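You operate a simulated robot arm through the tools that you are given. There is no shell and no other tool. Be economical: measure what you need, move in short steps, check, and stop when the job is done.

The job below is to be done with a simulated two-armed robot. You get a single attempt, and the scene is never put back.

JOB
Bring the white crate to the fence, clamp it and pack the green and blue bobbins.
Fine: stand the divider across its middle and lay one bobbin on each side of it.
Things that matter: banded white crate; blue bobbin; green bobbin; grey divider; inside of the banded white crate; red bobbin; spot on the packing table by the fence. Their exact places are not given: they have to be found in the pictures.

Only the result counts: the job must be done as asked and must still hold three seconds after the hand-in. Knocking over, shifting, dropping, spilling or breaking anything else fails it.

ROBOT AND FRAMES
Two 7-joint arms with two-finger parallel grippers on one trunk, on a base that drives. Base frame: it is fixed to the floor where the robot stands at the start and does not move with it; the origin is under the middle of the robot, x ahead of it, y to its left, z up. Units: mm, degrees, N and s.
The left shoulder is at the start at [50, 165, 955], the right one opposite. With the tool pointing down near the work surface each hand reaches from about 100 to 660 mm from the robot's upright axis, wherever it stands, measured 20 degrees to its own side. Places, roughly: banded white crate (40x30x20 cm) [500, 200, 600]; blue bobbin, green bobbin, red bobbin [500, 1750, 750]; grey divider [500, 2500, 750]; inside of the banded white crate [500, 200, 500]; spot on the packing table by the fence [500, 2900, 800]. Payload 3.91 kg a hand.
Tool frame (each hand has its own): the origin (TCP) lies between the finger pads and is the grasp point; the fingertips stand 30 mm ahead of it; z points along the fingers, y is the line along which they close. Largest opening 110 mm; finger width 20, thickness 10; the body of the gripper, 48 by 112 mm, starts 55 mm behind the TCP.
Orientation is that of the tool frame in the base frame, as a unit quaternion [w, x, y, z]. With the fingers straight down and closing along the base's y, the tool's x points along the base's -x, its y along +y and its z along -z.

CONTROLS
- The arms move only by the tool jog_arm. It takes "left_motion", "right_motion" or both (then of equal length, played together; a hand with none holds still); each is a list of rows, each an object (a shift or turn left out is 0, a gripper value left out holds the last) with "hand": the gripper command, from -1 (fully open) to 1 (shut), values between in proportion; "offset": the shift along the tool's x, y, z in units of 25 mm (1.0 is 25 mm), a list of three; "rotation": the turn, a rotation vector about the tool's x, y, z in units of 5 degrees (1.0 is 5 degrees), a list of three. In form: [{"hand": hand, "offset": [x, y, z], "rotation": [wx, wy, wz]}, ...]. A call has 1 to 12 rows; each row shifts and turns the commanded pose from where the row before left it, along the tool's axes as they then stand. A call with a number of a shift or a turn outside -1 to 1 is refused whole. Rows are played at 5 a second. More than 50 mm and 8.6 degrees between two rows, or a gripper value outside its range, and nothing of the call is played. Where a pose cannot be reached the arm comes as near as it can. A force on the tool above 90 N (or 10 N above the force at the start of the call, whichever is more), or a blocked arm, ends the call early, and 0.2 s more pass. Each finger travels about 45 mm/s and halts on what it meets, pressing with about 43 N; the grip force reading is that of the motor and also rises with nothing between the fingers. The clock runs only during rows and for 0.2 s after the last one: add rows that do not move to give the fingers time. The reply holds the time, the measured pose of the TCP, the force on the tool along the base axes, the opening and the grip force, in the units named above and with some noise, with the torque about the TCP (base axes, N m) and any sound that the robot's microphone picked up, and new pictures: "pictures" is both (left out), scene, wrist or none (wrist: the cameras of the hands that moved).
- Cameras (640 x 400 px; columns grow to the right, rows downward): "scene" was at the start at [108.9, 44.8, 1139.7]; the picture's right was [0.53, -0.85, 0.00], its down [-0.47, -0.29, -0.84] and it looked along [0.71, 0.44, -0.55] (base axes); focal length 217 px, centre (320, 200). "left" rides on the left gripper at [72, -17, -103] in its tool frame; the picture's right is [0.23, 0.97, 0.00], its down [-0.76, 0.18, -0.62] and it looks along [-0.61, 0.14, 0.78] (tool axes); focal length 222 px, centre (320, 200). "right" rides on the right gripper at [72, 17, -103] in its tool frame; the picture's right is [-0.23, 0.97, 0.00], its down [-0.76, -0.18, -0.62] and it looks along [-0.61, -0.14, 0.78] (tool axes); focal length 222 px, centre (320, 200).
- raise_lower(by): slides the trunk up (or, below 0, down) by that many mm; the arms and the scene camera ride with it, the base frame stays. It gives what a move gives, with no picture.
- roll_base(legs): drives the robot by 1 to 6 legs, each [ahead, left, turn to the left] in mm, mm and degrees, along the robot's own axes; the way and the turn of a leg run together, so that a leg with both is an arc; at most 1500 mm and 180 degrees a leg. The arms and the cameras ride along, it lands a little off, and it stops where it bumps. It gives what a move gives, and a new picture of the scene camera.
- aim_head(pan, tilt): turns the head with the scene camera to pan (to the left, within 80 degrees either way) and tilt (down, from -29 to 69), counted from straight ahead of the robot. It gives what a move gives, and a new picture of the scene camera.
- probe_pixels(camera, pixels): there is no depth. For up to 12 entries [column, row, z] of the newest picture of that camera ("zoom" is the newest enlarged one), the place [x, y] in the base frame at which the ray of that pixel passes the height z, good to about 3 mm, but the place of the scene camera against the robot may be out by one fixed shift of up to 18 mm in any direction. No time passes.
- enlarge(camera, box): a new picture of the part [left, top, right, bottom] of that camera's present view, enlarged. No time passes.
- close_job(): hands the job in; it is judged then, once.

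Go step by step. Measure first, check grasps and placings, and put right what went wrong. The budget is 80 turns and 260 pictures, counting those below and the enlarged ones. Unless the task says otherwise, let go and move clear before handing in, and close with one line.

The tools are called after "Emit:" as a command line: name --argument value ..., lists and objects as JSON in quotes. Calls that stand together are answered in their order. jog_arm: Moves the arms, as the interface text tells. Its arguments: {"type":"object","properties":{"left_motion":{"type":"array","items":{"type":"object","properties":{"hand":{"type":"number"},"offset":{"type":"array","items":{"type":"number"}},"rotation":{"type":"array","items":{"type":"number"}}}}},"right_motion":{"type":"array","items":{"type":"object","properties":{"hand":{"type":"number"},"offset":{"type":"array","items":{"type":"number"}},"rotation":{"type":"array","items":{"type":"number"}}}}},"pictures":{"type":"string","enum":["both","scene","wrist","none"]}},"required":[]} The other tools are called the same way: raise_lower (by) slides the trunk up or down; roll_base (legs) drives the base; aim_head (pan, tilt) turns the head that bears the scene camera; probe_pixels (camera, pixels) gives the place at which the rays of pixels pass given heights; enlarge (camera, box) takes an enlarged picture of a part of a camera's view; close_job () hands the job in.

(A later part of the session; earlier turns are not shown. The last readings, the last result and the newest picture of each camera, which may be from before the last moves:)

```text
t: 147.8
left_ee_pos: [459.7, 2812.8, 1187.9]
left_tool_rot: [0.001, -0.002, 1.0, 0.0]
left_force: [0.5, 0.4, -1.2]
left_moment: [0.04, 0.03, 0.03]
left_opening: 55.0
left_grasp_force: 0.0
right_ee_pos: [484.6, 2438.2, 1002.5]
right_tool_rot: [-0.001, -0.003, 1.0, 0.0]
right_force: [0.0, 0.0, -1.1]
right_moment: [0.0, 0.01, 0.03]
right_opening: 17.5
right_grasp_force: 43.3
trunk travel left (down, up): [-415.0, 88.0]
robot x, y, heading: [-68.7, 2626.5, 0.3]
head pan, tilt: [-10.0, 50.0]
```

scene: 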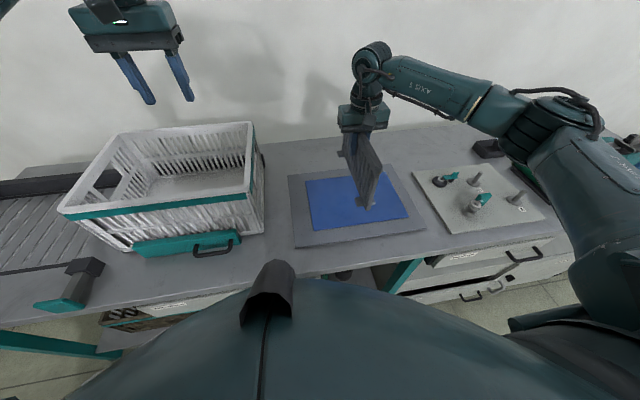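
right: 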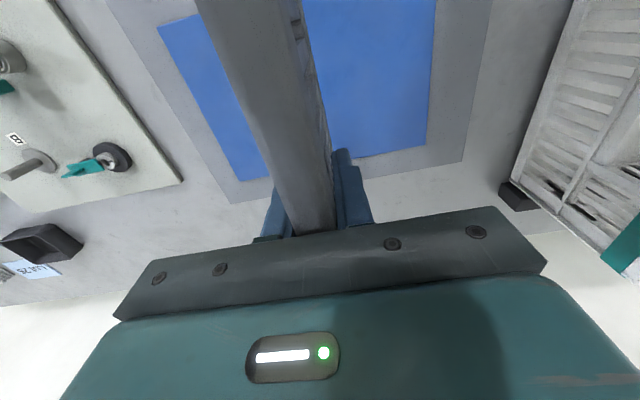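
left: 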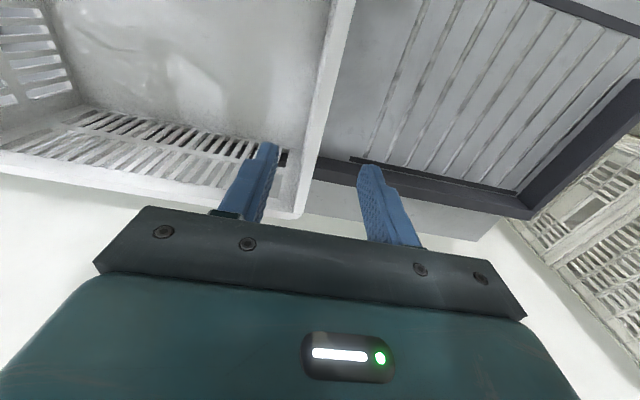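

Divider is held (17.5 mm) and hangs straight. Raise it above rim height and drive left to the crate.

Emit:
jog_arm --right_motion '[{"offset": [0, 0, -1]}, {"offset": [0, 0, -1]}, {"offset": [0, 0, -1]}, {"offset": [0, 0, -1]}, {"offset": [0, 0, -1]}, {"offset": [0, 0, -0.6]}]' --pictures "none"

Emit:
roll_base --legs '[[0, 480, 0]]'

Emit:
aim_head --pan -5 --tilt 55

Emit:
jog_arm --right_motion '[{}]' --pictures "wrist"

```text
t: 149.2
left_ee_pos: [460.9, 2814.4, 1187.4]
left_tool_rot: [0.0, -0.002, 1.0, 0.001]
left_force: [0.1, -1.0, -0.3]
left_moment: [0.02, -0.02, 0.0]
left_opening: 55.1
left_grasp_force: 0.1
right_ee_pos: [485.1, 2437.7, 1143.6]
right_tool_rot: [-0.001, -0.003, 1.0, 0.002]
right_force: [-0.3, 0.3, -1.5]
right_moment: [0.01, 0.04, 0.03]
right_opening: 17.5
right_grasp_force: 42.3
trunk travel left (down, up): [-415.0, 88.0]
robot x, y, heading: [-68.5, 2630.4, 0.4]
head pan, tilt: [-10.0, 50.0]
```

```text
t: 152.1
left_ee_pos: [457.1, 3294.6, 1187.2]
left_tool_rot: [0.001, -0.002, 1.0, 0.0]
left_force: [-0.1, 0.7, 0.6]
left_moment: [-0.03, 0.01, 0.03]
left_opening: 54.9
left_grasp_force: 0.0
right_ee_pos: [483.3, 2919.2, 1142.6]
right_tool_rot: [-0.001, -0.005, 1.0, 0.001]
right_force: [-0.2, 0.3, -0.3]
right_moment: [-0.02, -0.01, 0.03]
right_opening: 17.4
right_grasp_force: 42.9
trunk travel left (down, up): [-415.0, 88.0]
robot x, y, heading: [-69.7, 3110.6, 0.3]
head pan, tilt: [-10.0, 50.0]
```

scene: 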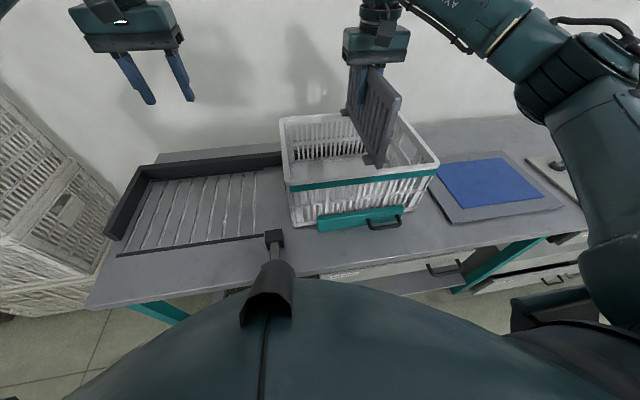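

```text
t: 152.8
left_ee_pos: [457.0, 3294.4, 1187.0]
left_tool_rot: [0.001, -0.002, 1.0, 0.0]
left_force: [0.2, -0.3, -0.9]
left_moment: [0.0, 0.0, 0.02]
left_opening: 55.3
left_grasp_force: 0.1
right_ee_pos: [482.7, 2918.7, 1142.5]
right_tool_rot: [-0.001, -0.005, 1.0, 0.001]
right_force: [-0.6, 0.0, -1.4]
right_moment: [0.0, 0.02, -0.01]
right_opening: 17.2
right_grasp_force: 43.0
trunk travel left (down, up): [-415.0, 88.0]
robot x, y, heading: [-72.4, 3109.1, 0.6]
head pan, tilt: [-5.0, 55.0]
```

scene: 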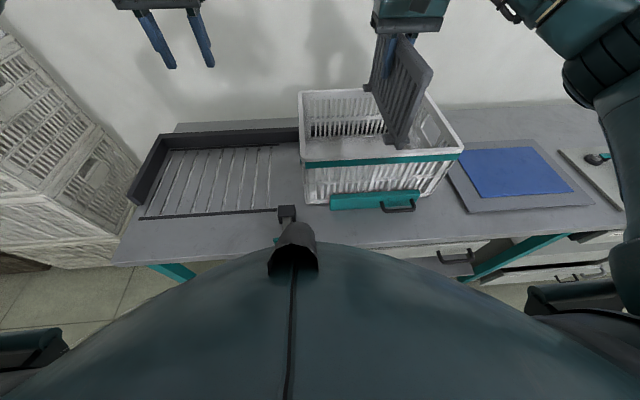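

```text
t: 153.2
left_ee_pos: [456.6, 3294.0, 1187.2]
left_tool_rot: [0.001, -0.003, 1.0, 0.0]
left_force: [0.2, 0.8, 0.0]
left_moment: [0.0, 0.01, 0.0]
left_opening: 54.7
left_grasp_force: 0.1
right_ee_pos: [483.6, 2918.4, 1142.6]
right_tool_rot: [-0.001, -0.005, 1.0, 0.0]
right_force: [0.2, -0.1, -1.6]
right_moment: [0.01, 0.0, -0.03]
right_opening: 17.5
right_grasp_force: 42.6
trunk travel left (down, up): [-415.0, 88.0]
robot x, y, heading: [-71.1, 3112.3, 0.7]
head pan, tilt: [-5.0, 55.0]
```

right: 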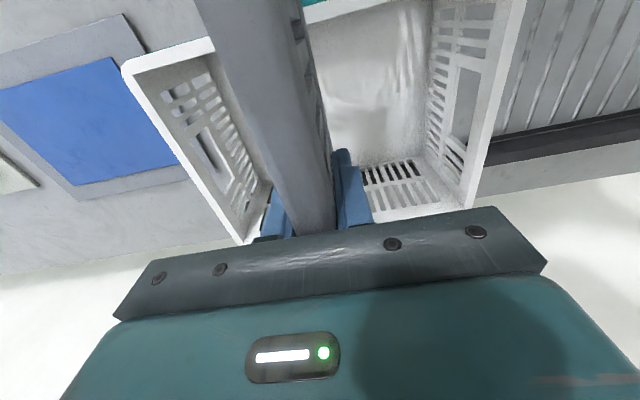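

Emit:
probe_pixels --camera "right" --pixels '[[125, 72, 980], [240, 243, 980], [525, 0, 980], [470, 208, 980], [210, 39, 980], [147, 77, 980]]'

Emit:
probe_pixels --camera "scene" --pixels '[[299, 92, 980], [301, 162, 980], [464, 150, 980], [431, 93, 980]]'

Emit:
jog_arm --right_motion '[{"offset": [-0.95, 0.02, 0]}, {"offset": [-0.95, 0.02, 0]}, {"offset": [-0.94, 0.02, 0]}, {"rotation": [0, 0, 0.12]}]' --pictures "both"

```text
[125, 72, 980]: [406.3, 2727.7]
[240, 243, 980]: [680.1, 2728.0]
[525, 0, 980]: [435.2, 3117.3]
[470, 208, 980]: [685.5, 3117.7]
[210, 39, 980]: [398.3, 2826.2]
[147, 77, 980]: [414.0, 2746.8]
```

```text
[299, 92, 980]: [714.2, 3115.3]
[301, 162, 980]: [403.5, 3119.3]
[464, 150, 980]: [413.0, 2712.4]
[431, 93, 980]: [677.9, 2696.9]
```

```text
t: 154.2
left_ee_pos: [456.6, 3294.8, 1188.0]
left_tool_rot: [0.001, -0.002, 1.0, 0.0]
left_force: [1.2, 0.4, 0.5]
left_moment: [0.03, 0.02, -0.01]
left_opening: 55.0
left_grasp_force: 0.1
right_ee_pos: [552.7, 2921.2, 1143.8]
right_tool_rot: [0.001, 0.001, 1.0, 0.001]
right_force: [-0.1, 0.0, -1.6]
right_moment: [-0.01, 0.0, -0.02]
right_opening: 17.3
right_grasp_force: 43.3
trunk travel left (down, up): [-415.0, 88.0]
robot x, y, heading: [-69.8, 3112.4, 0.3]
head pan, tilt: [-5.0, 55.0]
```

scene: 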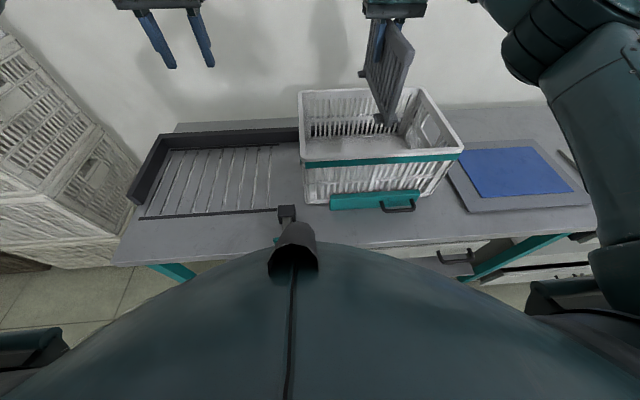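
right: 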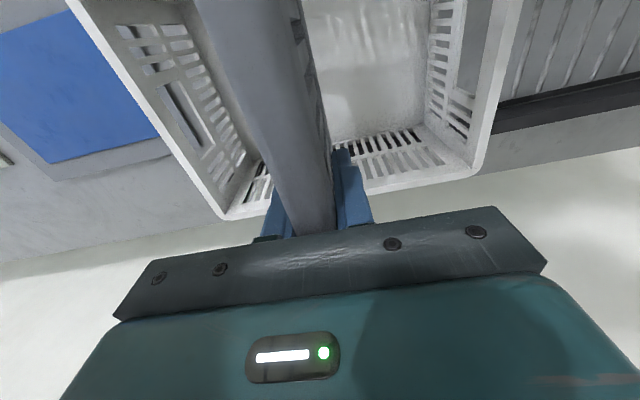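

Divider is centred over the crate (crate centre ≈ (559, 2922)). Lower it inside.

Emit:
jog_arm --right_motion '[{"offset": [-0.04, 0.03, 0.95]}, {"offset": [0, 0, 0.95]}, {"offset": [0, 0, 0.95]}, {"offset": [0, 0, 0.95]}, {"offset": [0, 0, 0.95]}]' --pictures "wrist"

Emit:
jog_arm --right_motion '[{"offset": [0, 0, 0.95]}, {"offset": [0, 0, 0.95]}, {"offset": [0, 0, 0.95]}, {"offset": [0, 0, 0.6]}]' --pictures "wrist"

```text
t: 155.4
left_ee_pos: [457.3, 3295.0, 1187.9]
left_tool_rot: [0.0, -0.002, 1.0, 0.0]
left_force: [-0.9, 0.6, -0.1]
left_moment: [0.0, 0.04, 0.01]
left_opening: 55.1
left_grasp_force: 0.1
right_ee_pos: [555.9, 2921.8, 1022.2]
right_tool_rot: [-0.001, 0.001, 1.0, 0.001]
right_force: [-0.7, 0.4, -1.1]
right_moment: [0.04, -0.02, 0.01]
right_opening: 17.7
right_grasp_force: 43.0
trunk travel left (down, up): [-415.0, 88.0]
robot x, y, heading: [-73.0, 3109.0, 0.7]
head pan, tilt: [-5.0, 55.0]
```

right: 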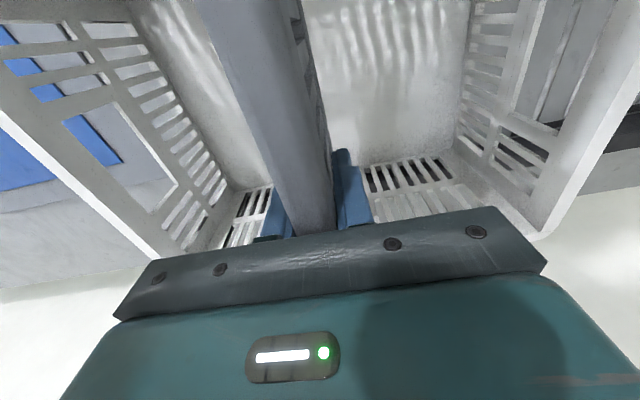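

```text
t: 156.4
left_ee_pos: [457.8, 3294.3, 1188.5]
left_tool_rot: [0.0, -0.002, 1.0, -0.001]
left_force: [-0.7, -0.4, 0.1]
left_moment: [-0.01, -0.01, 0.03]
left_opening: 55.2
left_grasp_force: 0.0
right_ee_pos: [555.1, 2921.1, 936.5]
right_tool_rot: [0.0, 0.0, 1.0, 0.001]
right_force: [-0.4, 0.1, -0.9]
right_moment: [-0.02, 0.03, -0.01]
right_opening: 17.5
right_grasp_force: 43.2
trunk travel left (down, up): [-415.0, 88.0]
robot x, y, heading: [-72.1, 3111.9, 0.4]
head pan, tilt: [-5.0, 55.0]
```

right: 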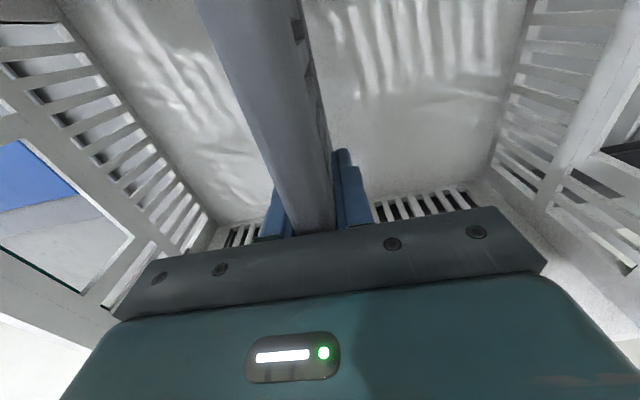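

No contact so far; final approach in small steps.

Emit:
jog_arm --right_motion '[{"offset": [0, 0, 0.3]}, {"offset": [0, 0, 0.3]}, {"offset": [0, 0, 0.2]}]' --pictures "none"

Emit:
jog_arm --right_motion '[{"offset": [0, 0, 0.15]}, {"offset": [0, 0, 0]}]' --pictures "none"

Emit:
jog_arm --right_motion '[{"offset": [0, 0, 0.12]}, {"offset": [0, 0, 0]}]' --pictures "none"

Emit:
jog_arm --right_motion '[{"offset": [0, 0, 0.12]}, {"offset": [0, 0, 0]}]' --pictures "both"

```text
t: 157.2
left_ee_pos: [456.4, 3294.4, 1187.2]
left_tool_rot: [0.0, -0.002, 1.0, 0.0]
left_force: [0.2, 0.6, 0.6]
left_moment: [0.0, 0.01, 0.02]
left_opening: 54.8
left_grasp_force: 0.1
right_ee_pos: [555.5, 2922.2, 915.8]
right_tool_rot: [-0.001, 0.0, 1.0, 0.001]
right_force: [-0.2, 0.9, -1.4]
right_moment: [-0.03, 0.01, -0.01]
right_opening: 17.5
right_grasp_force: 43.0
trunk travel left (down, up): [-415.0, 88.0]
robot x, y, heading: [-72.3, 3105.7, 0.4]
head pan, tilt: [-5.0, 55.0]
```

```text
t: 157.8
left_ee_pos: [456.2, 3295.1, 1188.0]
left_tool_rot: [0.0, -0.003, 1.0, 0.0]
left_force: [-0.3, -0.3, 0.0]
left_moment: [0.01, -0.01, 0.01]
left_opening: 55.2
left_grasp_force: 0.2
right_ee_pos: [555.6, 2922.5, 911.5]
right_tool_rot: [0.0, 0.001, 1.0, 0.002]
right_force: [0.9, 0.0, -1.9]
right_moment: [-0.03, -0.06, 0.01]
right_opening: 17.6
right_grasp_force: 42.5
trunk travel left (down, up): [-415.0, 88.0]
robot x, y, heading: [-72.9, 3110.2, 0.5]
head pan, tilt: [-5.0, 55.0]
```

```text
t: 158.4
left_ee_pos: [456.0, 3296.0, 1187.1]
left_tool_rot: [0.001, -0.003, 1.0, -0.001]
left_force: [-0.1, 0.0, 0.0]
left_moment: [-0.01, -0.01, -0.01]
left_opening: 55.2
left_grasp_force: 0.0
right_ee_pos: [555.1, 2921.7, 909.4]
right_tool_rot: [0.0, 0.0, 1.0, 0.001]
right_force: [-0.1, -0.5, -0.8]
right_moment: [0.02, -0.02, -0.04]
right_opening: 17.3
right_grasp_force: 43.5
trunk travel left (down, up): [-415.0, 88.0]
robot x, y, heading: [-74.9, 3108.3, 0.4]
head pan, tilt: [-5.0, 55.0]
```

```text
t: 159.0
left_ee_pos: [455.6, 3294.7, 1187.6]
left_tool_rot: [0.001, -0.003, 1.0, 0.0]
left_force: [0.1, -0.7, 0.8]
left_moment: [-0.02, -0.02, 0.01]
left_opening: 54.8
left_grasp_force: 0.1
right_ee_pos: [554.5, 2923.2, 907.0]
right_tool_rot: [-0.001, 0.001, 1.0, 0.001]
right_force: [-0.2, -0.6, -0.6]
right_moment: [-0.01, -0.01, 0.0]
right_opening: 17.5
right_grasp_force: 43.1
trunk travel left (down, up): [-415.0, 88.0]
robot x, y, heading: [-72.1, 3111.1, 0.4]
head pan, tilt: [-5.0, 55.0]
```

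scene: 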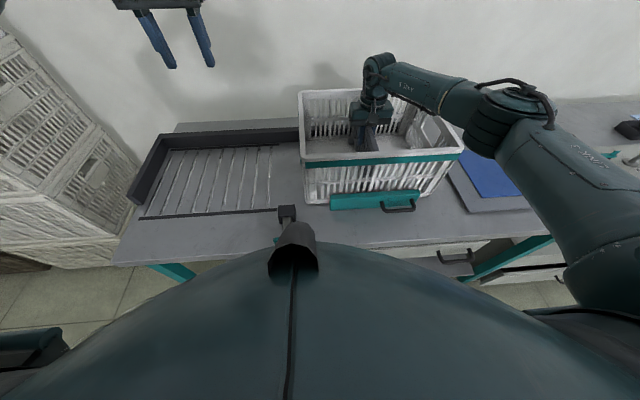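
right: 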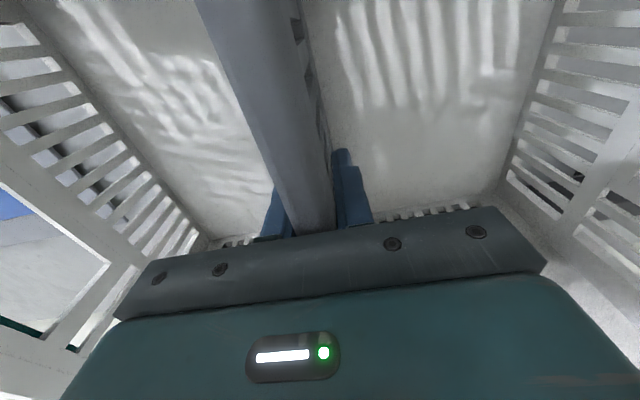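

Emit:
jog_arm --right_motion '[{"offset": [0, 0, 0.1]}, {"offset": [0, 0, 0]}]' --pictures "none"

Emit:
jog_arm --right_motion '[{"offset": [0, 0, 0.1]}, {"offset": [0, 0, 0]}]' --pictures "none"

Emit:
jog_arm --right_motion '[{"offset": [0, 0, 0.1]}, {"offset": [0, 0, 0]}]' --pictures "none"

```text
t: 159.6
left_ee_pos: [457.6, 3293.2, 1187.1]
left_tool_rot: [0.001, -0.003, 1.0, 0.0]
left_force: [-0.2, -0.4, -0.4]
left_moment: [0.02, 0.0, -0.02]
left_opening: 55.1
left_grasp_force: 0.0
right_ee_pos: [553.9, 2922.0, 904.4]
right_tool_rot: [-0.001, 0.001, 1.0, 0.001]
right_force: [-1.2, -0.3, -0.7]
right_moment: [-0.04, -0.01, 0.06]
right_opening: 17.4
right_grasp_force: 42.7
trunk travel left (down, up): [-415.0, 88.0]
robot x, y, heading: [-72.1, 3112.0, 0.4]
head pan, tilt: [-5.0, 55.0]
```

```text
t: 160.2
left_ee_pos: [456.7, 3294.3, 1187.8]
left_tool_rot: [0.001, -0.002, 1.0, -0.001]
left_force: [0.5, 0.9, -0.1]
left_moment: [0.01, -0.01, 0.01]
left_opening: 55.1
left_grasp_force: 0.1
right_ee_pos: [555.2, 2922.8, 900.4]
right_tool_rot: [0.0, 0.001, 1.0, 0.0]
right_force: [-0.2, 0.1, -1.4]
right_moment: [-0.05, -0.07, 0.0]
right_opening: 17.7
right_grasp_force: 42.9
trunk travel left (down, up): [-415.0, 88.0]
robot x, y, heading: [-74.1, 3104.0, 0.4]
head pan, tilt: [-5.0, 55.0]
```

```text
t: 160.8
left_ee_pos: [455.7, 3294.6, 1186.8]
left_tool_rot: [0.001, -0.003, 1.0, 0.0]
left_force: [1.2, 0.5, 0.0]
left_moment: [-0.02, 0.04, 0.02]
left_opening: 54.7
left_grasp_force: 0.0
right_ee_pos: [554.7, 2923.4, 901.4]
right_tool_rot: [0.001, 0.001, 1.0, 0.0]
right_force: [3.5, 0.8, 13.2]
right_moment: [-0.08, 1.34, 0.05]
right_opening: 17.4
right_grasp_force: 42.8
trunk travel left (down, up): [-415.0, 88.0]
robot x, y, heading: [-74.5, 3112.2, 0.4]
head pan, tilt: [-5.0, 55.0]
```

Floor contact (13 N at z 901). Release and rise.

Emit:
jog_arm --right_motion '[{"offset": [0, 0, -0.06]}, {"hand": 0.2}, {"hand": 0.2}, {"hand": 0.2}, {"hand": 0.2}, {"offset": [0, 0, -1]}, {"offset": [0, 0, -1]}, {"offset": [0, 0, -1]}, {"offset": [0, 0, -1]}, {"offset": [0, 0, -1]}, {"offset": [0, 0, -1]}, {"offset": [0, 0, -1]}]' --pictures "none"

Emit:
jog_arm --right_motion '[{"offset": [1, 0, -0.7]}, {"offset": [1, 0, -0.7]}, {"offset": [1, 0, -0.7]}, {"offset": [1, 0, -0.7]}, {"offset": [1, 0, -0.7]}, {"offset": [1, 0, -0.7]}]' --pictures "both"

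```text
t: 163.4
left_ee_pos: [456.2, 3293.9, 1187.5]
left_tool_rot: [0.001, -0.003, 1.0, 0.001]
left_force: [0.9, -0.4, 0.6]
left_moment: [0.0, -0.02, 0.01]
left_opening: 55.1
left_grasp_force: 0.0
right_ee_pos: [554.1, 2924.6, 1077.4]
right_tool_rot: [-0.001, 0.001, 1.0, 0.001]
right_force: [0.0, -0.2, 0.2]
right_moment: [0.02, 0.0, 0.02]
right_opening: 44.0
right_grasp_force: 0.0
trunk travel left (down, up): [-415.0, 88.0]
robot x, y, heading: [-70.1, 3105.8, 0.3]
head pan, tilt: [-5.0, 55.0]
```

```text
t: 164.8
left_ee_pos: [456.5, 3294.8, 1188.1]
left_tool_rot: [0.001, -0.002, 1.0, 0.0]
left_force: [-0.2, -0.1, -0.6]
left_moment: [-0.01, 0.01, 0.01]
left_opening: 54.9
left_grasp_force: 0.0
right_ee_pos: [404.4, 2923.2, 1182.5]
right_tool_rot: [0.0, 0.001, 1.0, 0.0]
right_force: [0.1, 0.0, -0.7]
right_moment: [0.01, -0.02, -0.04]
right_opening: 44.0
right_grasp_force: 0.1
trunk travel left (down, up): [-415.0, 88.0]
robot x, y, heading: [-68.8, 3108.7, 0.6]
head pan, tilt: [-5.0, 55.0]
```

scene: 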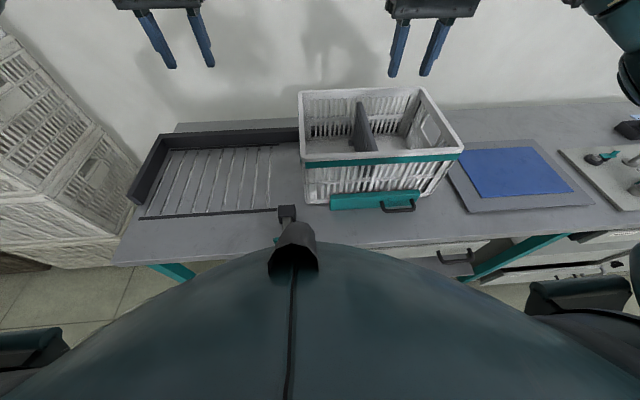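
right: 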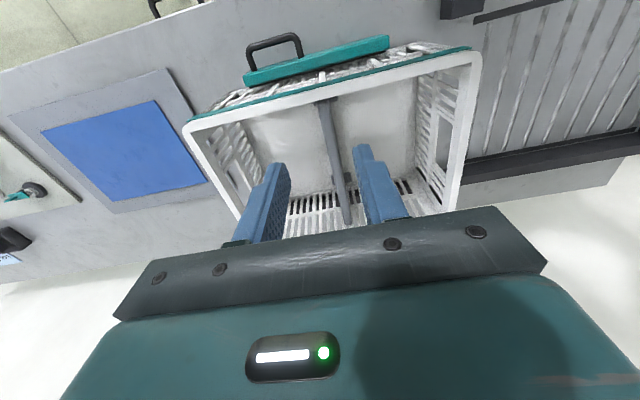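

Divider stands upright in the middle. Now drive to the bobbins.

Emit:
roll_base --legs '[[0, -1400, 0.3]]'

Emit:
aim_head --pan 0 --tilt 55

Emit:
jog_arm --right_motion '[{"hand": -1}]' --left_motion '[{"hand": -1}]' --pictures "wrist"

```text
t: 170.4
left_ee_pos: [456.8, 2110.0, 1188.4]
left_tool_rot: [0.0, -0.011, 1.0, 0.0]
left_force: [-0.9, 0.5, 0.6]
left_moment: [0.03, -0.05, 0.02]
left_opening: 54.9
left_grasp_force: 0.0
right_ee_pos: [411.1, 1737.1, 1183.1]
right_tool_rot: [0.001, -0.008, 1.0, 0.002]
right_force: [0.7, 0.5, 0.6]
right_moment: [0.0, 0.01, -0.01]
right_opening: 44.1
right_grasp_force: 0.0
trunk travel left (down, up): [-415.0, 88.0]
robot x, y, heading: [-68.7, 1917.2, 1.1]
head pan, tilt: [-5.0, 55.0]
stopped in leg 1: the robot was blocked; the commanded pose is now the measured one
```

scene: 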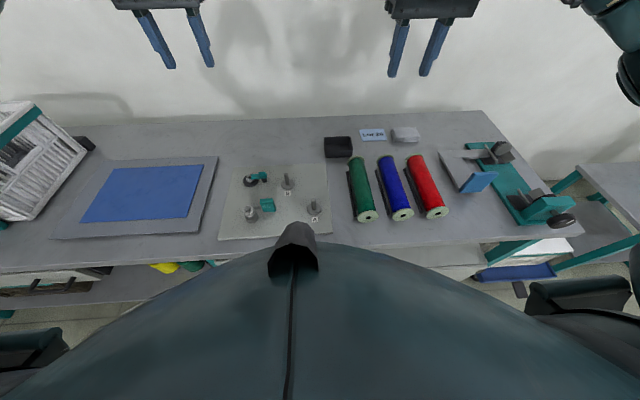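

```text
t: 171.0
left_ee_pos: [457.6, 2109.9, 1187.7]
left_tool_rot: [0.0, -0.012, 1.0, 0.0]
left_force: [0.0, 0.0, -0.7]
left_moment: [0.0, 0.0, -0.03]
left_opening: 55.1
left_grasp_force: 0.1
right_ee_pos: [411.2, 1737.9, 1182.3]
right_tool_rot: [0.001, -0.008, 1.0, 0.001]
right_force: [-0.2, -0.7, 0.1]
right_moment: [-0.02, -0.01, -0.02]
right_opening: 44.0
right_grasp_force: 0.0
trunk travel left (down, up): [-415.0, 88.0]
robot x, y, heading: [-67.7, 1914.7, 1.4]
head pan, tilt: [0.0, 55.0]
```

scene: 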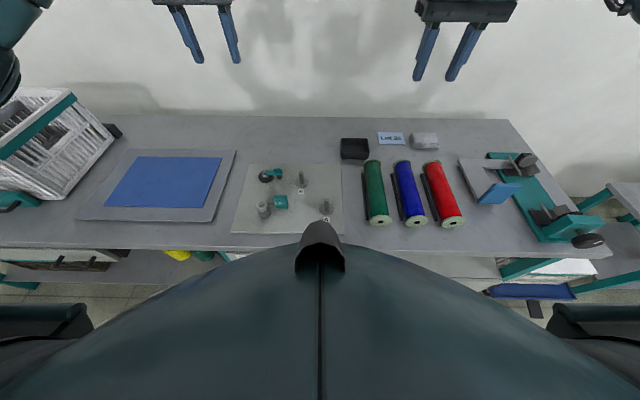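

```text
t: 171.4
left_ee_pos: [456.9, 2109.7, 1187.6]
left_tool_rot: [0.0, -0.011, 1.0, 0.0]
left_force: [0.0, -0.6, 0.0]
left_moment: [-0.03, 0.02, 0.0]
left_opening: 89.9
left_grasp_force: 0.1
right_ee_pos: [410.7, 1738.2, 1183.0]
right_tool_rot: [-0.001, -0.006, 1.0, 0.001]
right_force: [-0.5, -0.4, 0.3]
right_moment: [0.0, -0.01, -0.04]
right_opening: 79.2
right_grasp_force: 0.1
trunk travel left (down, up): [-415.0, 88.0]
robot x, y, heading: [-72.1, 1915.4, 1.5]
head pan, tilt: [0.0, 55.0]
```

right: 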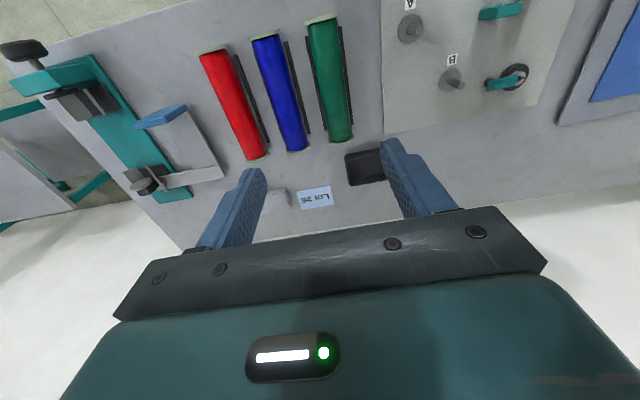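
left: 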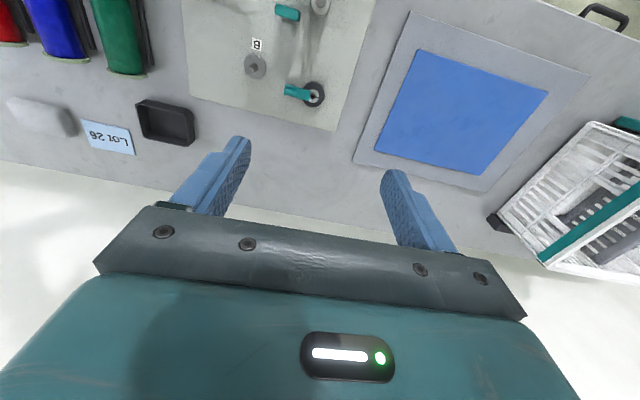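

The base stopped at y=1917 (likely an open drawer front ahead). The bobbins are within the right hand's reach from here; measure them.

Emit:
enlarge --camera "right" --box '[180, 0, 400, 180]'

Emit:
probe_pixels --camera "right" --pixels '[[322, 18, 815], [340, 142, 815], [267, 38, 815], [295, 150, 815], [212, 50, 815], [257, 158, 815], [307, 40, 815], [340, 40, 815], [253, 60, 815], [285, 60, 815], [300, 100, 785], [304, 100, 785]]'

Emit:
aim_head --pan -30 --tilt 69

```text
2.22 times, centred on (290, 90) of right
```

zoom: 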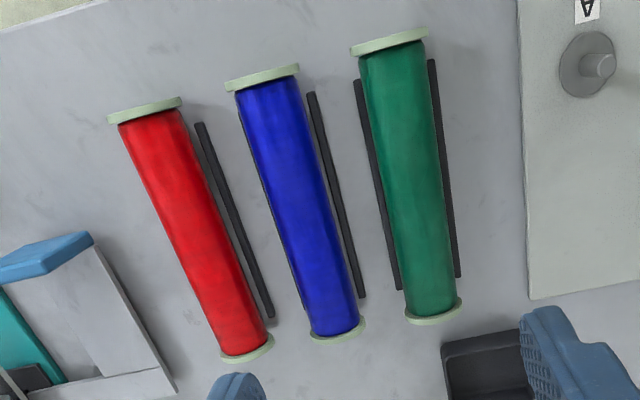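

```text
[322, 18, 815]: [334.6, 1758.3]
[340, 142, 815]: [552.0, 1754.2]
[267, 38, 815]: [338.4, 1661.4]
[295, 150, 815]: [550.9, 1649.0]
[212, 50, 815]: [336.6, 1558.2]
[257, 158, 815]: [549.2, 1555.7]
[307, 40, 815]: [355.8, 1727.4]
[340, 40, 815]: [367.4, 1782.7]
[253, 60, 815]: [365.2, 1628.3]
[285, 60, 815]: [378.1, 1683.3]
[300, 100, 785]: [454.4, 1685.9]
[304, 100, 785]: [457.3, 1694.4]
```

```text
t: 172.4
left_ee_pos: [457.4, 2111.0, 1187.4]
left_tool_rot: [0.0, -0.012, 1.0, 0.0]
left_force: [-0.8, 0.2, 0.4]
left_moment: [0.02, 0.0, 0.0]
left_opening: 109.8
left_grasp_force: 0.1
right_ee_pos: [411.2, 1737.6, 1182.5]
right_tool_rot: [0.0, -0.007, 1.0, 0.001]
right_force: [-0.4, -0.6, 0.5]
right_moment: [0.0, 0.0, -0.01]
right_opening: 109.8
right_grasp_force: 0.0
trunk travel left (down, up): [-415.0, 88.0]
robot x, y, heading: [-66.1, 1917.0, 1.2]
head pan, tilt: [-30.0, 68.8]
```

scene: 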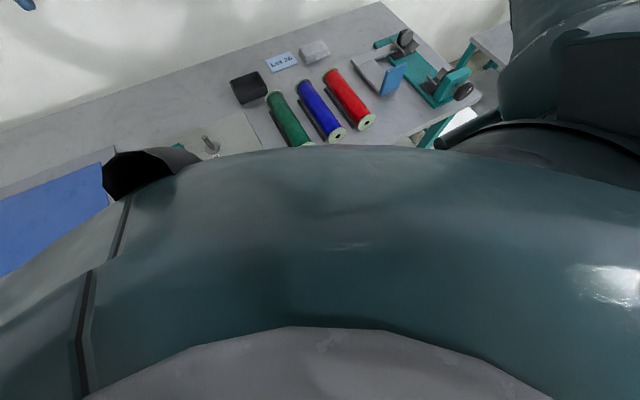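

Bobbins lie along x from 336 to 551: green y≈1756, blue y≈1655, red y≈1557, ⌀≈55–64 with thin rails at ±36. Blue goes to the right hand, green to the left. Right hand over blue first, opened to 90 mm.

Emit:
jog_arm --right_motion '[{"hand": -0.636, "offset": [-0.11, -0.275, 0.94], "rotation": [0, 0, 0.22]}, {"offset": [-0.11, -0.275, 0.94]}, {"offset": [-0.11, -0.275, 0.94]}, {"offset": [-0.11, -0.275, 0.94]}, {"offset": [-0.11, -0.275, 0.94]}, {"offset": [-0.11, -0.275, 0.94]}, {"offset": [-0.11, -0.275, 0.94]}, {"offset": [-0.11, -0.275, 0.94]}, {"offset": [-0.11, -0.275, 0.94]}, {"offset": [-0.11, -0.275, 0.94]}, {"offset": [-0.11, -0.275, 0.94]}]' --pictures "wrist"

Emit:
enlarge --camera "right" --box '[140, 0, 500, 240]'

```text
t: 174.8
left_ee_pos: [456.1, 2110.2, 1188.5]
left_tool_rot: [0.0, -0.011, 1.0, 0.0]
left_force: [0.0, 0.0, 0.1]
left_moment: [0.05, -0.02, 0.0]
left_opening: 110.2
left_grasp_force: 0.0
right_ee_pos: [441.7, 1660.1, 924.0]
right_tool_rot: [0.0, 0.002, 1.0, 0.001]
right_force: [-0.4, 0.6, -0.1]
right_moment: [0.01, 0.0, 0.01]
right_opening: 90.0
right_grasp_force: 0.1
trunk travel left (down, up): [-415.0, 88.0]
robot x, y, heading: [-69.4, 1918.0, 1.3]
head pan, tilt: [-30.0, 68.8]
```

right: 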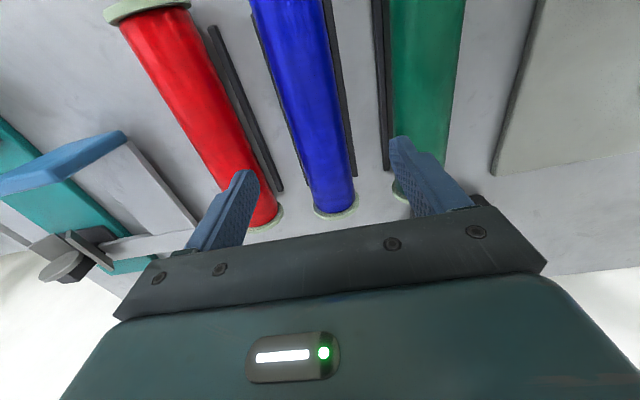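

```text
1.67 times, centred on (320, 120) of right
```

zoom: 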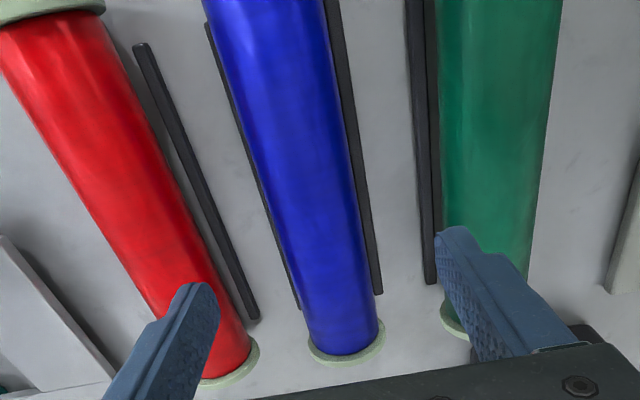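

Emit:
probe_pixels --camera "right" --pixels '[[292, 130, 812], [348, 130, 812], [312, 208, 812], [358, 205, 812], [230, 150, 812], [185, 150, 812], [395, 130, 812], [450, 130, 812], [352, 170, 795], [385, 165, 795], [270, 150, 795]]'

```text
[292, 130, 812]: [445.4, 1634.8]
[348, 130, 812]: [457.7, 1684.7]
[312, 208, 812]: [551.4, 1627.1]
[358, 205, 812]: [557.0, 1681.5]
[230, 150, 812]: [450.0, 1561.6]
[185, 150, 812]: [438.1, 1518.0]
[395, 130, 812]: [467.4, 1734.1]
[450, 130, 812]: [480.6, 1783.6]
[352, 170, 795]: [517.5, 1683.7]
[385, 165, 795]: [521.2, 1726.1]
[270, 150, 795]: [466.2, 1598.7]
```

Blue axis at y≈1658, hand at 1660; fingers fall between the rails. Lower to z≈832 and close.

Emit:
jog_arm --right_motion '[{"offset": [0, -0.04, 0.92], "rotation": [0, 0, 0.4]}, {"offset": [0, 0, 0.92]}, {"offset": [0, 0, 0.92]}, {"offset": [0, 0, 0.92]}]' --pictures "wrist"

Emit:
jog_arm --right_motion '[{"hand": 1}, {"hand": 1}, {"hand": 1}, {"hand": 1}, {"hand": 1}, {"hand": 1}]' --pictures "wrist"

```text
t: 175.8
left_ee_pos: [456.8, 2111.9, 1187.4]
left_tool_rot: [0.0, -0.011, 1.0, 0.0]
left_force: [0.0, -1.0, -1.0]
left_moment: [0.01, 0.01, -0.03]
left_opening: 110.1
left_grasp_force: 0.1
right_ee_pos: [441.7, 1661.6, 832.7]
right_tool_rot: [0.0, 0.02, 1.0, 0.001]
right_force: [-0.2, 0.0, 0.5]
right_moment: [0.04, -0.01, 0.0]
right_opening: 90.1
right_grasp_force: 0.1
trunk travel left (down, up): [-415.0, 88.0]
robot x, y, heading: [-67.6, 1917.9, 1.4]
head pan, tilt: [-30.0, 68.8]
```

right: 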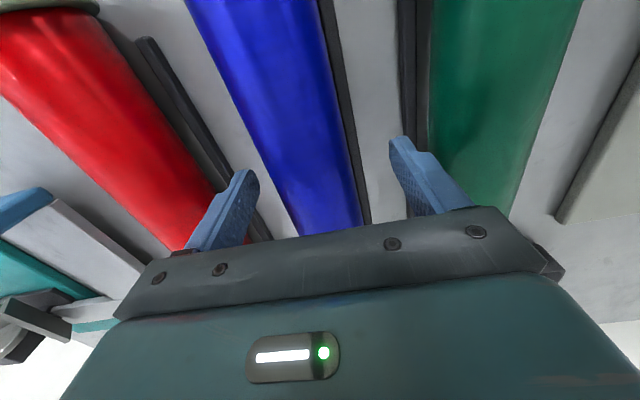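

```text
t: 177.2
left_ee_pos: [457.1, 2110.1, 1187.4]
left_tool_rot: [0.0, -0.011, 1.0, 0.0]
left_force: [0.3, -0.2, 0.5]
left_moment: [-0.04, 0.01, 0.04]
left_opening: 110.4
left_grasp_force: 0.0
right_ee_pos: [441.5, 1661.7, 831.9]
right_tool_rot: [-0.001, 0.02, 1.0, 0.001]
right_force: [-0.6, 0.7, -0.3]
right_moment: [0.01, -0.06, 0.02]
right_opening: 52.3
right_grasp_force: 43.3
trunk travel left (down, up): [-415.0, 88.0]
robot x, y, heading: [-69.4, 1917.3, 1.3]
head pan, tilt: [-30.0, 68.8]
```

right: 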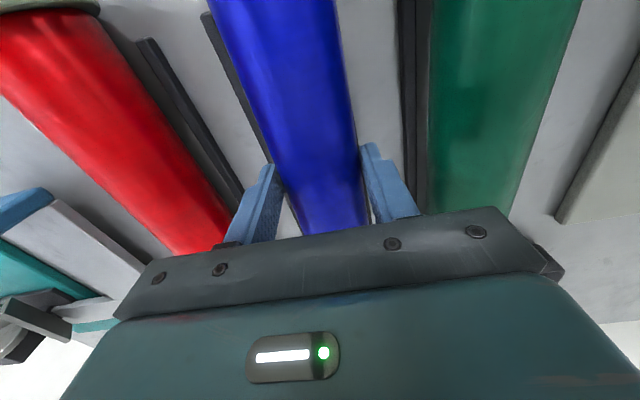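

Blue gripped at 52 mm. Lift it; meanwhile bring the left hand toward green.

Emit:
jog_arm --right_motion '[{"offset": [0, 0, -0.5]}, {"offset": [0, 0, -1]}, {"offset": [0, 0, -1]}, {"offset": [0, 0, -1]}, {"offset": [0, 0, -1]}, {"offset": [0, 0, -1]}, {"offset": [0, 0, -1]}, {"offset": [0, 0, -1]}, {"offset": [0, 0, -1]}, {"offset": [0, -1, -1]}, {"offset": [0, -1, 0]}, {"offset": [0, -1, 0]}]' --pictures "wrist"

Emit:
jog_arm --left_motion '[{"hand": -0.6, "offset": [0.04, -1, 0.3], "rotation": [0, 0, 0.25]}, {"offset": [0.04, -1, 0.3]}, {"offset": [0.04, -1, 0.3]}, {"offset": [0.04, -1, 0.3]}, {"offset": [0.04, -1, 0.3]}, {"offset": [0.04, -1, 0.3]}, {"offset": [0.04, -1, 0.3]}, {"offset": [0.04, -1, 0.3]}, {"offset": [0.04, -1, 0.3]}, {"offset": [0.04, -1, 0.3]}, {"offset": [0.04, -1, 0.3]}, {"offset": [0.04, -1, 0.3]}]' --pictures "both"

```text
t: 179.8
left_ee_pos: [457.1, 2108.9, 1187.3]
left_tool_rot: [0.0, -0.012, 1.0, -0.001]
left_force: [0.3, 0.3, -0.9]
left_moment: [0.01, -0.03, -0.01]
left_opening: 110.2
left_grasp_force: 0.1
right_ee_pos: [439.2, 1585.8, 1069.6]
right_tool_rot: [-0.001, 0.02, 1.0, 0.001]
right_force: [-0.2, -0.3, -2.3]
right_moment: [-0.03, 0.01, 0.01]
right_opening: 51.9
right_grasp_force: 42.9
trunk travel left (down, up): [-415.0, 88.0]
robot x, y, heading: [-70.7, 1914.2, 1.2]
head pan, tilt: [-30.0, 68.8]
```

right: 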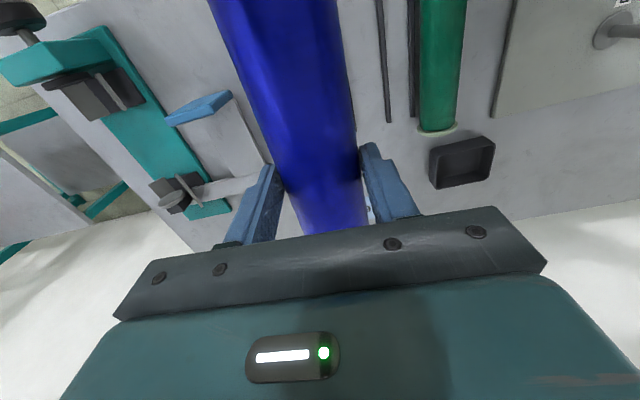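

```text
t: 182.4
left_ee_pos: [447.1, 1810.1, 1096.1]
left_tool_rot: [-0.001, -0.001, 1.0, -0.001]
left_force: [0.5, 1.3, 0.4]
left_moment: [-0.01, 0.01, 0.02]
left_opening: 88.2
left_grasp_force: 0.0
right_ee_pos: [439.2, 1585.8, 1067.1]
right_tool_rot: [-0.001, 0.019, 1.0, 0.001]
right_force: [0.1, -0.7, -1.8]
right_moment: [0.0, 0.01, 0.0]
right_opening: 51.9
right_grasp_force: 43.0
trunk travel left (down, up): [-415.0, 88.0]
robot x, y, heading: [-71.7, 1912.8, 1.2]
head pan, tilt: [-30.0, 68.8]
```

scene: 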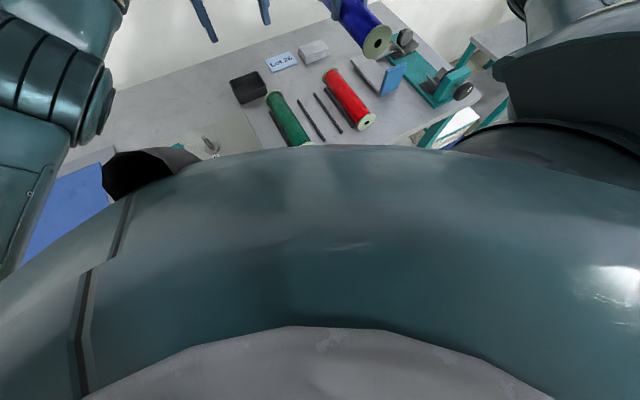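
left: 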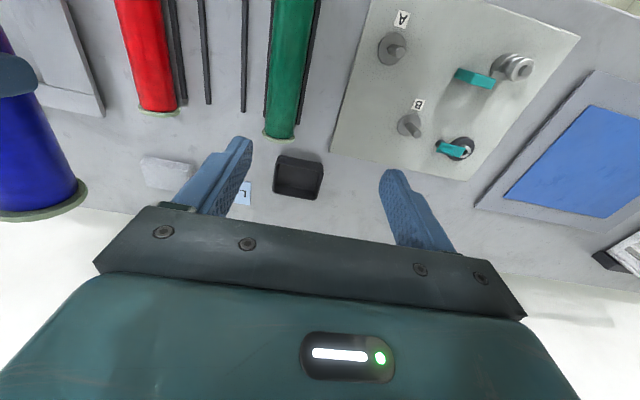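

Emit:
probe_pixels --camera "left" --pixels '[[269, 60, 812], [309, 60, 812], [268, 120, 812], [299, 120, 812], [280, 137, 812], [242, 60, 790], [321, 60, 790]]'

Emit:
jog_arm --left_motion '[{"offset": [0, -0.7, 0.9]}, {"offset": [0, -0.7, 0.9]}, {"offset": [0, -0.7, 0.9]}, {"offset": [0, 0, 0.9]}, {"offset": [0, 0, 0.9]}, {"offset": [0, 0, 0.9]}, {"offset": [0, 0, 0.9]}]' --pictures "wrist"

```text
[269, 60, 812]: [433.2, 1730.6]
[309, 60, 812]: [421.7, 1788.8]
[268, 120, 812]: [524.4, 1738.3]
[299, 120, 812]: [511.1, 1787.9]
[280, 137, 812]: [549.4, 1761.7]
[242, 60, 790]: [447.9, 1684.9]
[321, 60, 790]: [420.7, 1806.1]
```

```text
t: 184.0
left_ee_pos: [439.3, 1775.9, 946.9]
left_tool_rot: [-0.001, -0.001, 1.0, -0.001]
left_force: [0.3, 0.0, 0.0]
left_moment: [0.01, 0.02, -0.04]
left_opening: 88.0
left_grasp_force: 0.1
left hand out of reach, approached as far as the arm can: row 2, 3
right_ee_pos: [439.4, 1587.2, 1069.9]
right_tool_rot: [-0.001, 0.021, 1.0, 0.001]
right_force: [-0.3, 0.2, -2.2]
right_moment: [-0.01, 0.02, -0.03]
right_opening: 52.0
right_grasp_force: 43.2
trunk travel left (down, up): [-415.0, 88.0]
robot x, y, heading: [-70.6, 1915.2, 1.5]
head pan, tilt: [-30.0, 68.8]
```

left: 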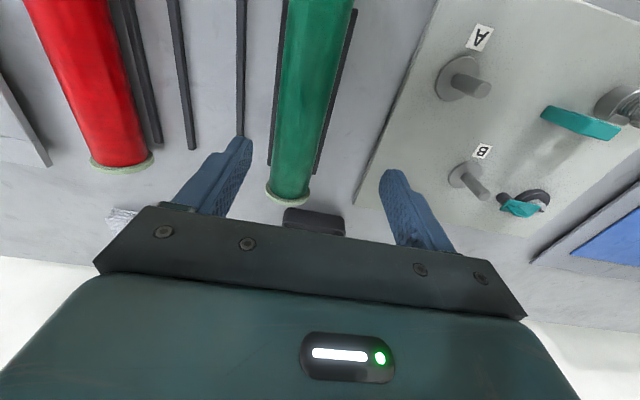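

The left hand reached its lateral limit at y≈1776. Gripping nearer (x≈400) shortens the reach; try that.

Emit:
jog_arm --left_motion '[{"offset": [0.6, 0, 0]}, {"offset": [0.6, 0, 0]}, {"offset": [0.6, 0, 0]}, {}]' --pictures "wrist"

```text
t: 185.0
left_ee_pos: [394.8, 1775.2, 946.5]
left_tool_rot: [0.0, -0.001, 1.0, 0.0]
left_force: [-0.1, -1.1, 0.4]
left_moment: [0.01, -0.03, 0.03]
left_opening: 88.0
left_grasp_force: 0.0
right_ee_pos: [439.6, 1587.1, 1068.1]
right_tool_rot: [-0.001, 0.021, 1.0, 0.001]
right_force: [-0.5, 0.4, -2.6]
right_moment: [0.02, 0.03, -0.02]
right_opening: 52.1
right_grasp_force: 42.8
trunk travel left (down, up): [-415.0, 88.0]
robot x, y, heading: [-70.6, 1917.1, 1.3]
head pan, tilt: [-30.0, 68.8]
```

left: 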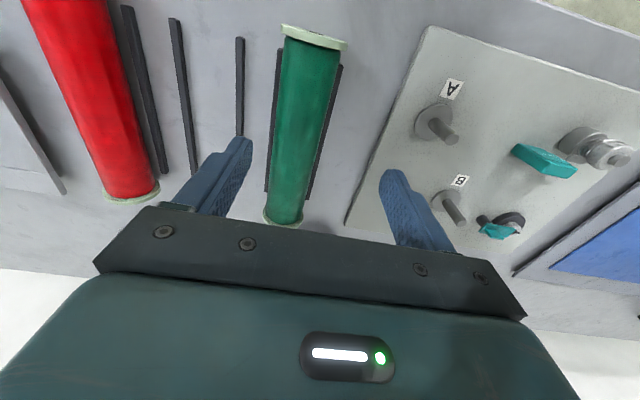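

Now move the 15 mm to y≈1760 and check.

Emit:
jog_arm --left_motion '[{"offset": [0, -0.3, 0.3]}, {"offset": [0, -0.3, 0.3]}, {}]' --pictures "wrist"

Emit:
probe_pixels --camera "left" --pixels '[[280, 100, 812], [330, 100, 812], [275, 180, 812], [310, 180, 812], [239, 60, 790], [316, 150, 790]]'

```text
t: 185.8
left_ee_pos: [397.9, 1760.3, 931.6]
left_tool_rot: [0.0, -0.001, 1.0, 0.0]
left_force: [0.1, -0.5, 0.0]
left_moment: [0.01, 0.03, 0.03]
left_opening: 88.2
left_grasp_force: 0.1
right_ee_pos: [439.6, 1585.9, 1068.9]
right_tool_rot: [-0.001, 0.02, 1.0, 0.001]
right_force: [-0.1, -0.1, -2.4]
right_moment: [0.02, 0.01, 0.0]
right_opening: 52.2
right_grasp_force: 42.9
trunk travel left (down, up): [-415.0, 88.0]
robot x, y, heading: [-71.2, 1920.1, 1.4]
head pan, tilt: [-30.0, 68.8]
```

left: 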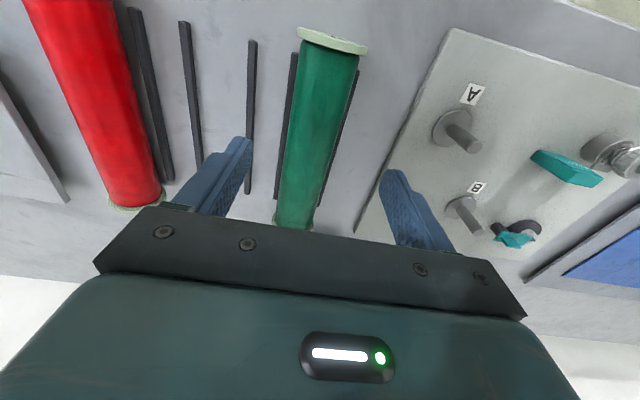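

```text
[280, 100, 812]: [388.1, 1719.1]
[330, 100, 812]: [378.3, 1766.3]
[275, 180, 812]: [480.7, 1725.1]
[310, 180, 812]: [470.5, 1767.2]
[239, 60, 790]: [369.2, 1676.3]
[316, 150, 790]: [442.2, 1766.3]
```

Green axis ≈ y 1755; hand at 1760 works. Lower to z≈832 and close.

Emit:
jog_arm --left_motion '[{"offset": [0, -0.05, 1]}, {"offset": [0, -0.05, 1]}, {"offset": [0, 0, 1]}, {"offset": [0, 0, 0.95]}, {}]' --pictures "wrist"

Emit:
jog_arm --left_motion '[{"hand": 1}, {"hand": 1}, {"hand": 1}, {"hand": 1}, {"hand": 1}, {"hand": 1}]' --pictures "wrist"

```text
t: 187.0
left_ee_pos: [395.1, 1769.1, 828.8]
left_tool_rot: [0.0, -0.001, 1.0, 0.001]
left_force: [-1.0, -0.3, -0.2]
left_moment: [0.0, 0.03, 0.01]
left_opening: 87.9
left_grasp_force: 0.0
left hand out of reach, approached as far as the arm can: row 4
right_ee_pos: [438.6, 1587.4, 1067.5]
right_tool_rot: [-0.001, 0.02, 1.0, 0.0]
right_force: [1.2, -0.1, -2.2]
right_moment: [0.01, 0.04, -0.01]
right_opening: 52.2
right_grasp_force: 43.0
trunk travel left (down, up): [-415.0, 88.0]
robot x, y, heading: [-69.1, 1917.5, 1.4]
head pan, tilt: [-30.0, 68.8]
```

left: 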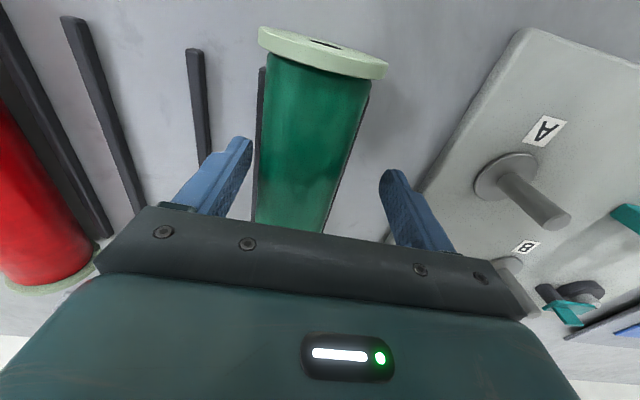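

```text
t: 188.4
left_ee_pos: [395.8, 1768.8, 829.7]
left_tool_rot: [0.0, 0.0, 1.0, 0.0]
left_force: [-1.0, -5.5, 0.1]
left_moment: [-0.18, -0.07, -0.27]
left_opening: 52.7
left_grasp_force: 42.6
right_ee_pos: [439.1, 1586.7, 1068.1]
right_tool_rot: [0.0, 0.02, 1.0, 0.001]
right_force: [0.5, -0.1, -2.7]
right_moment: [0.0, 0.03, 0.0]
right_opening: 51.9
right_grasp_force: 42.8
trunk travel left (down, up): [-415.0, 88.0]
robot x, y, heading: [-66.8, 1916.3, 1.3]
head pan, tilt: [-30.0, 68.8]
```

left: 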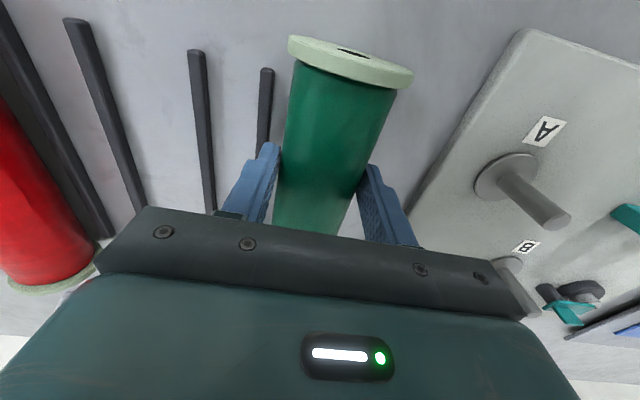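

Green gripped (52.7 mm). Lift it and open distance between the hands.

Emit:
jog_arm --left_motion '[{"offset": [0, 0, -0.6]}, {"offset": [0, 0, -1]}, {"offset": [0, 0, -1]}, {"offset": [0, 0, -1]}, {"offset": [0, 0, -1]}, {"offset": [0, 0.5, -1]}, {"offset": [0, 1, -1]}, {"offset": [0, 1, -1]}, {"offset": [0, 1, -1]}, {"offset": [0, 1, -1]}, {"offset": [0, 1, -1]}, {"offset": [0, 1, -1]}]' --right_motion '[{}, {}, {}, {}, {}, {}, {"offset": [0, 0, -0.5]}, {"offset": [0, 0, -0.5]}, {"offset": [0, 0, -0.5]}, {"offset": [0, 0, -0.5]}, {"offset": [0, 0, -0.5]}, {"offset": [0, 0, -0.5]}]' --pictures "both"

```text
t: 191.0
left_ee_pos: [395.7, 1932.2, 1120.7]
left_tool_rot: [0.0, 0.0, 1.0, 0.0]
left_force: [-0.6, 0.3, -2.2]
left_moment: [-0.03, 0.13, 0.0]
left_opening: 52.5
left_grasp_force: 42.5
right_ee_pos: [438.9, 1585.9, 1143.6]
right_tool_rot: [-0.001, 0.019, 1.0, 0.001]
right_force: [-0.2, 0.7, -1.2]
right_moment: [-0.02, 0.0, 0.0]
right_opening: 51.9
right_grasp_force: 42.8
trunk travel left (down, up): [-415.0, 88.0]
robot x, y, heading: [-71.9, 1913.5, 1.4]
head pan, tilt: [-30.0, 68.8]
```

scene: 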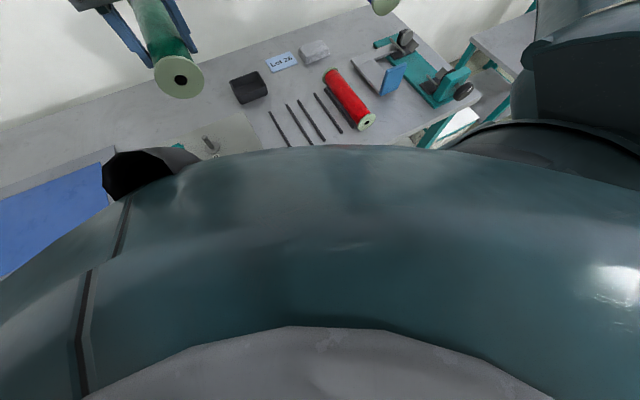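
right: 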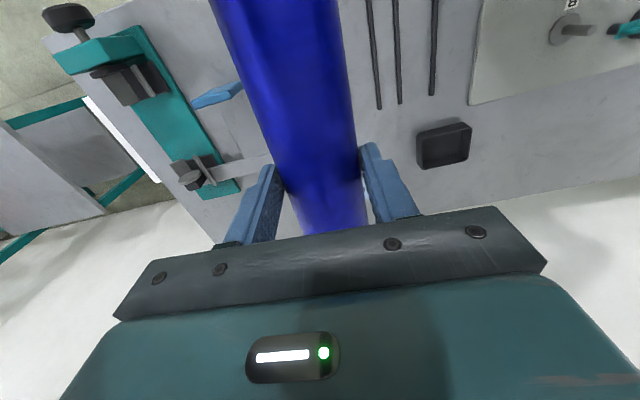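
left: 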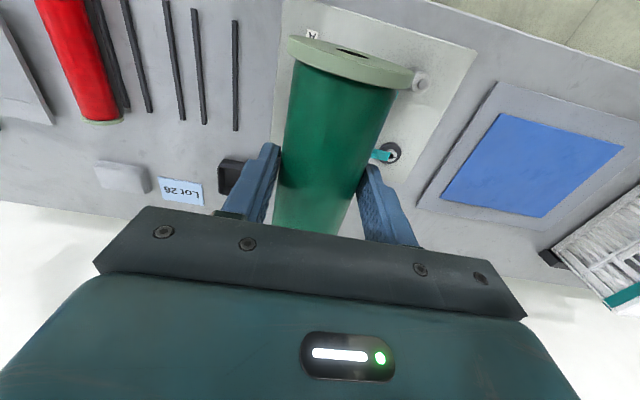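

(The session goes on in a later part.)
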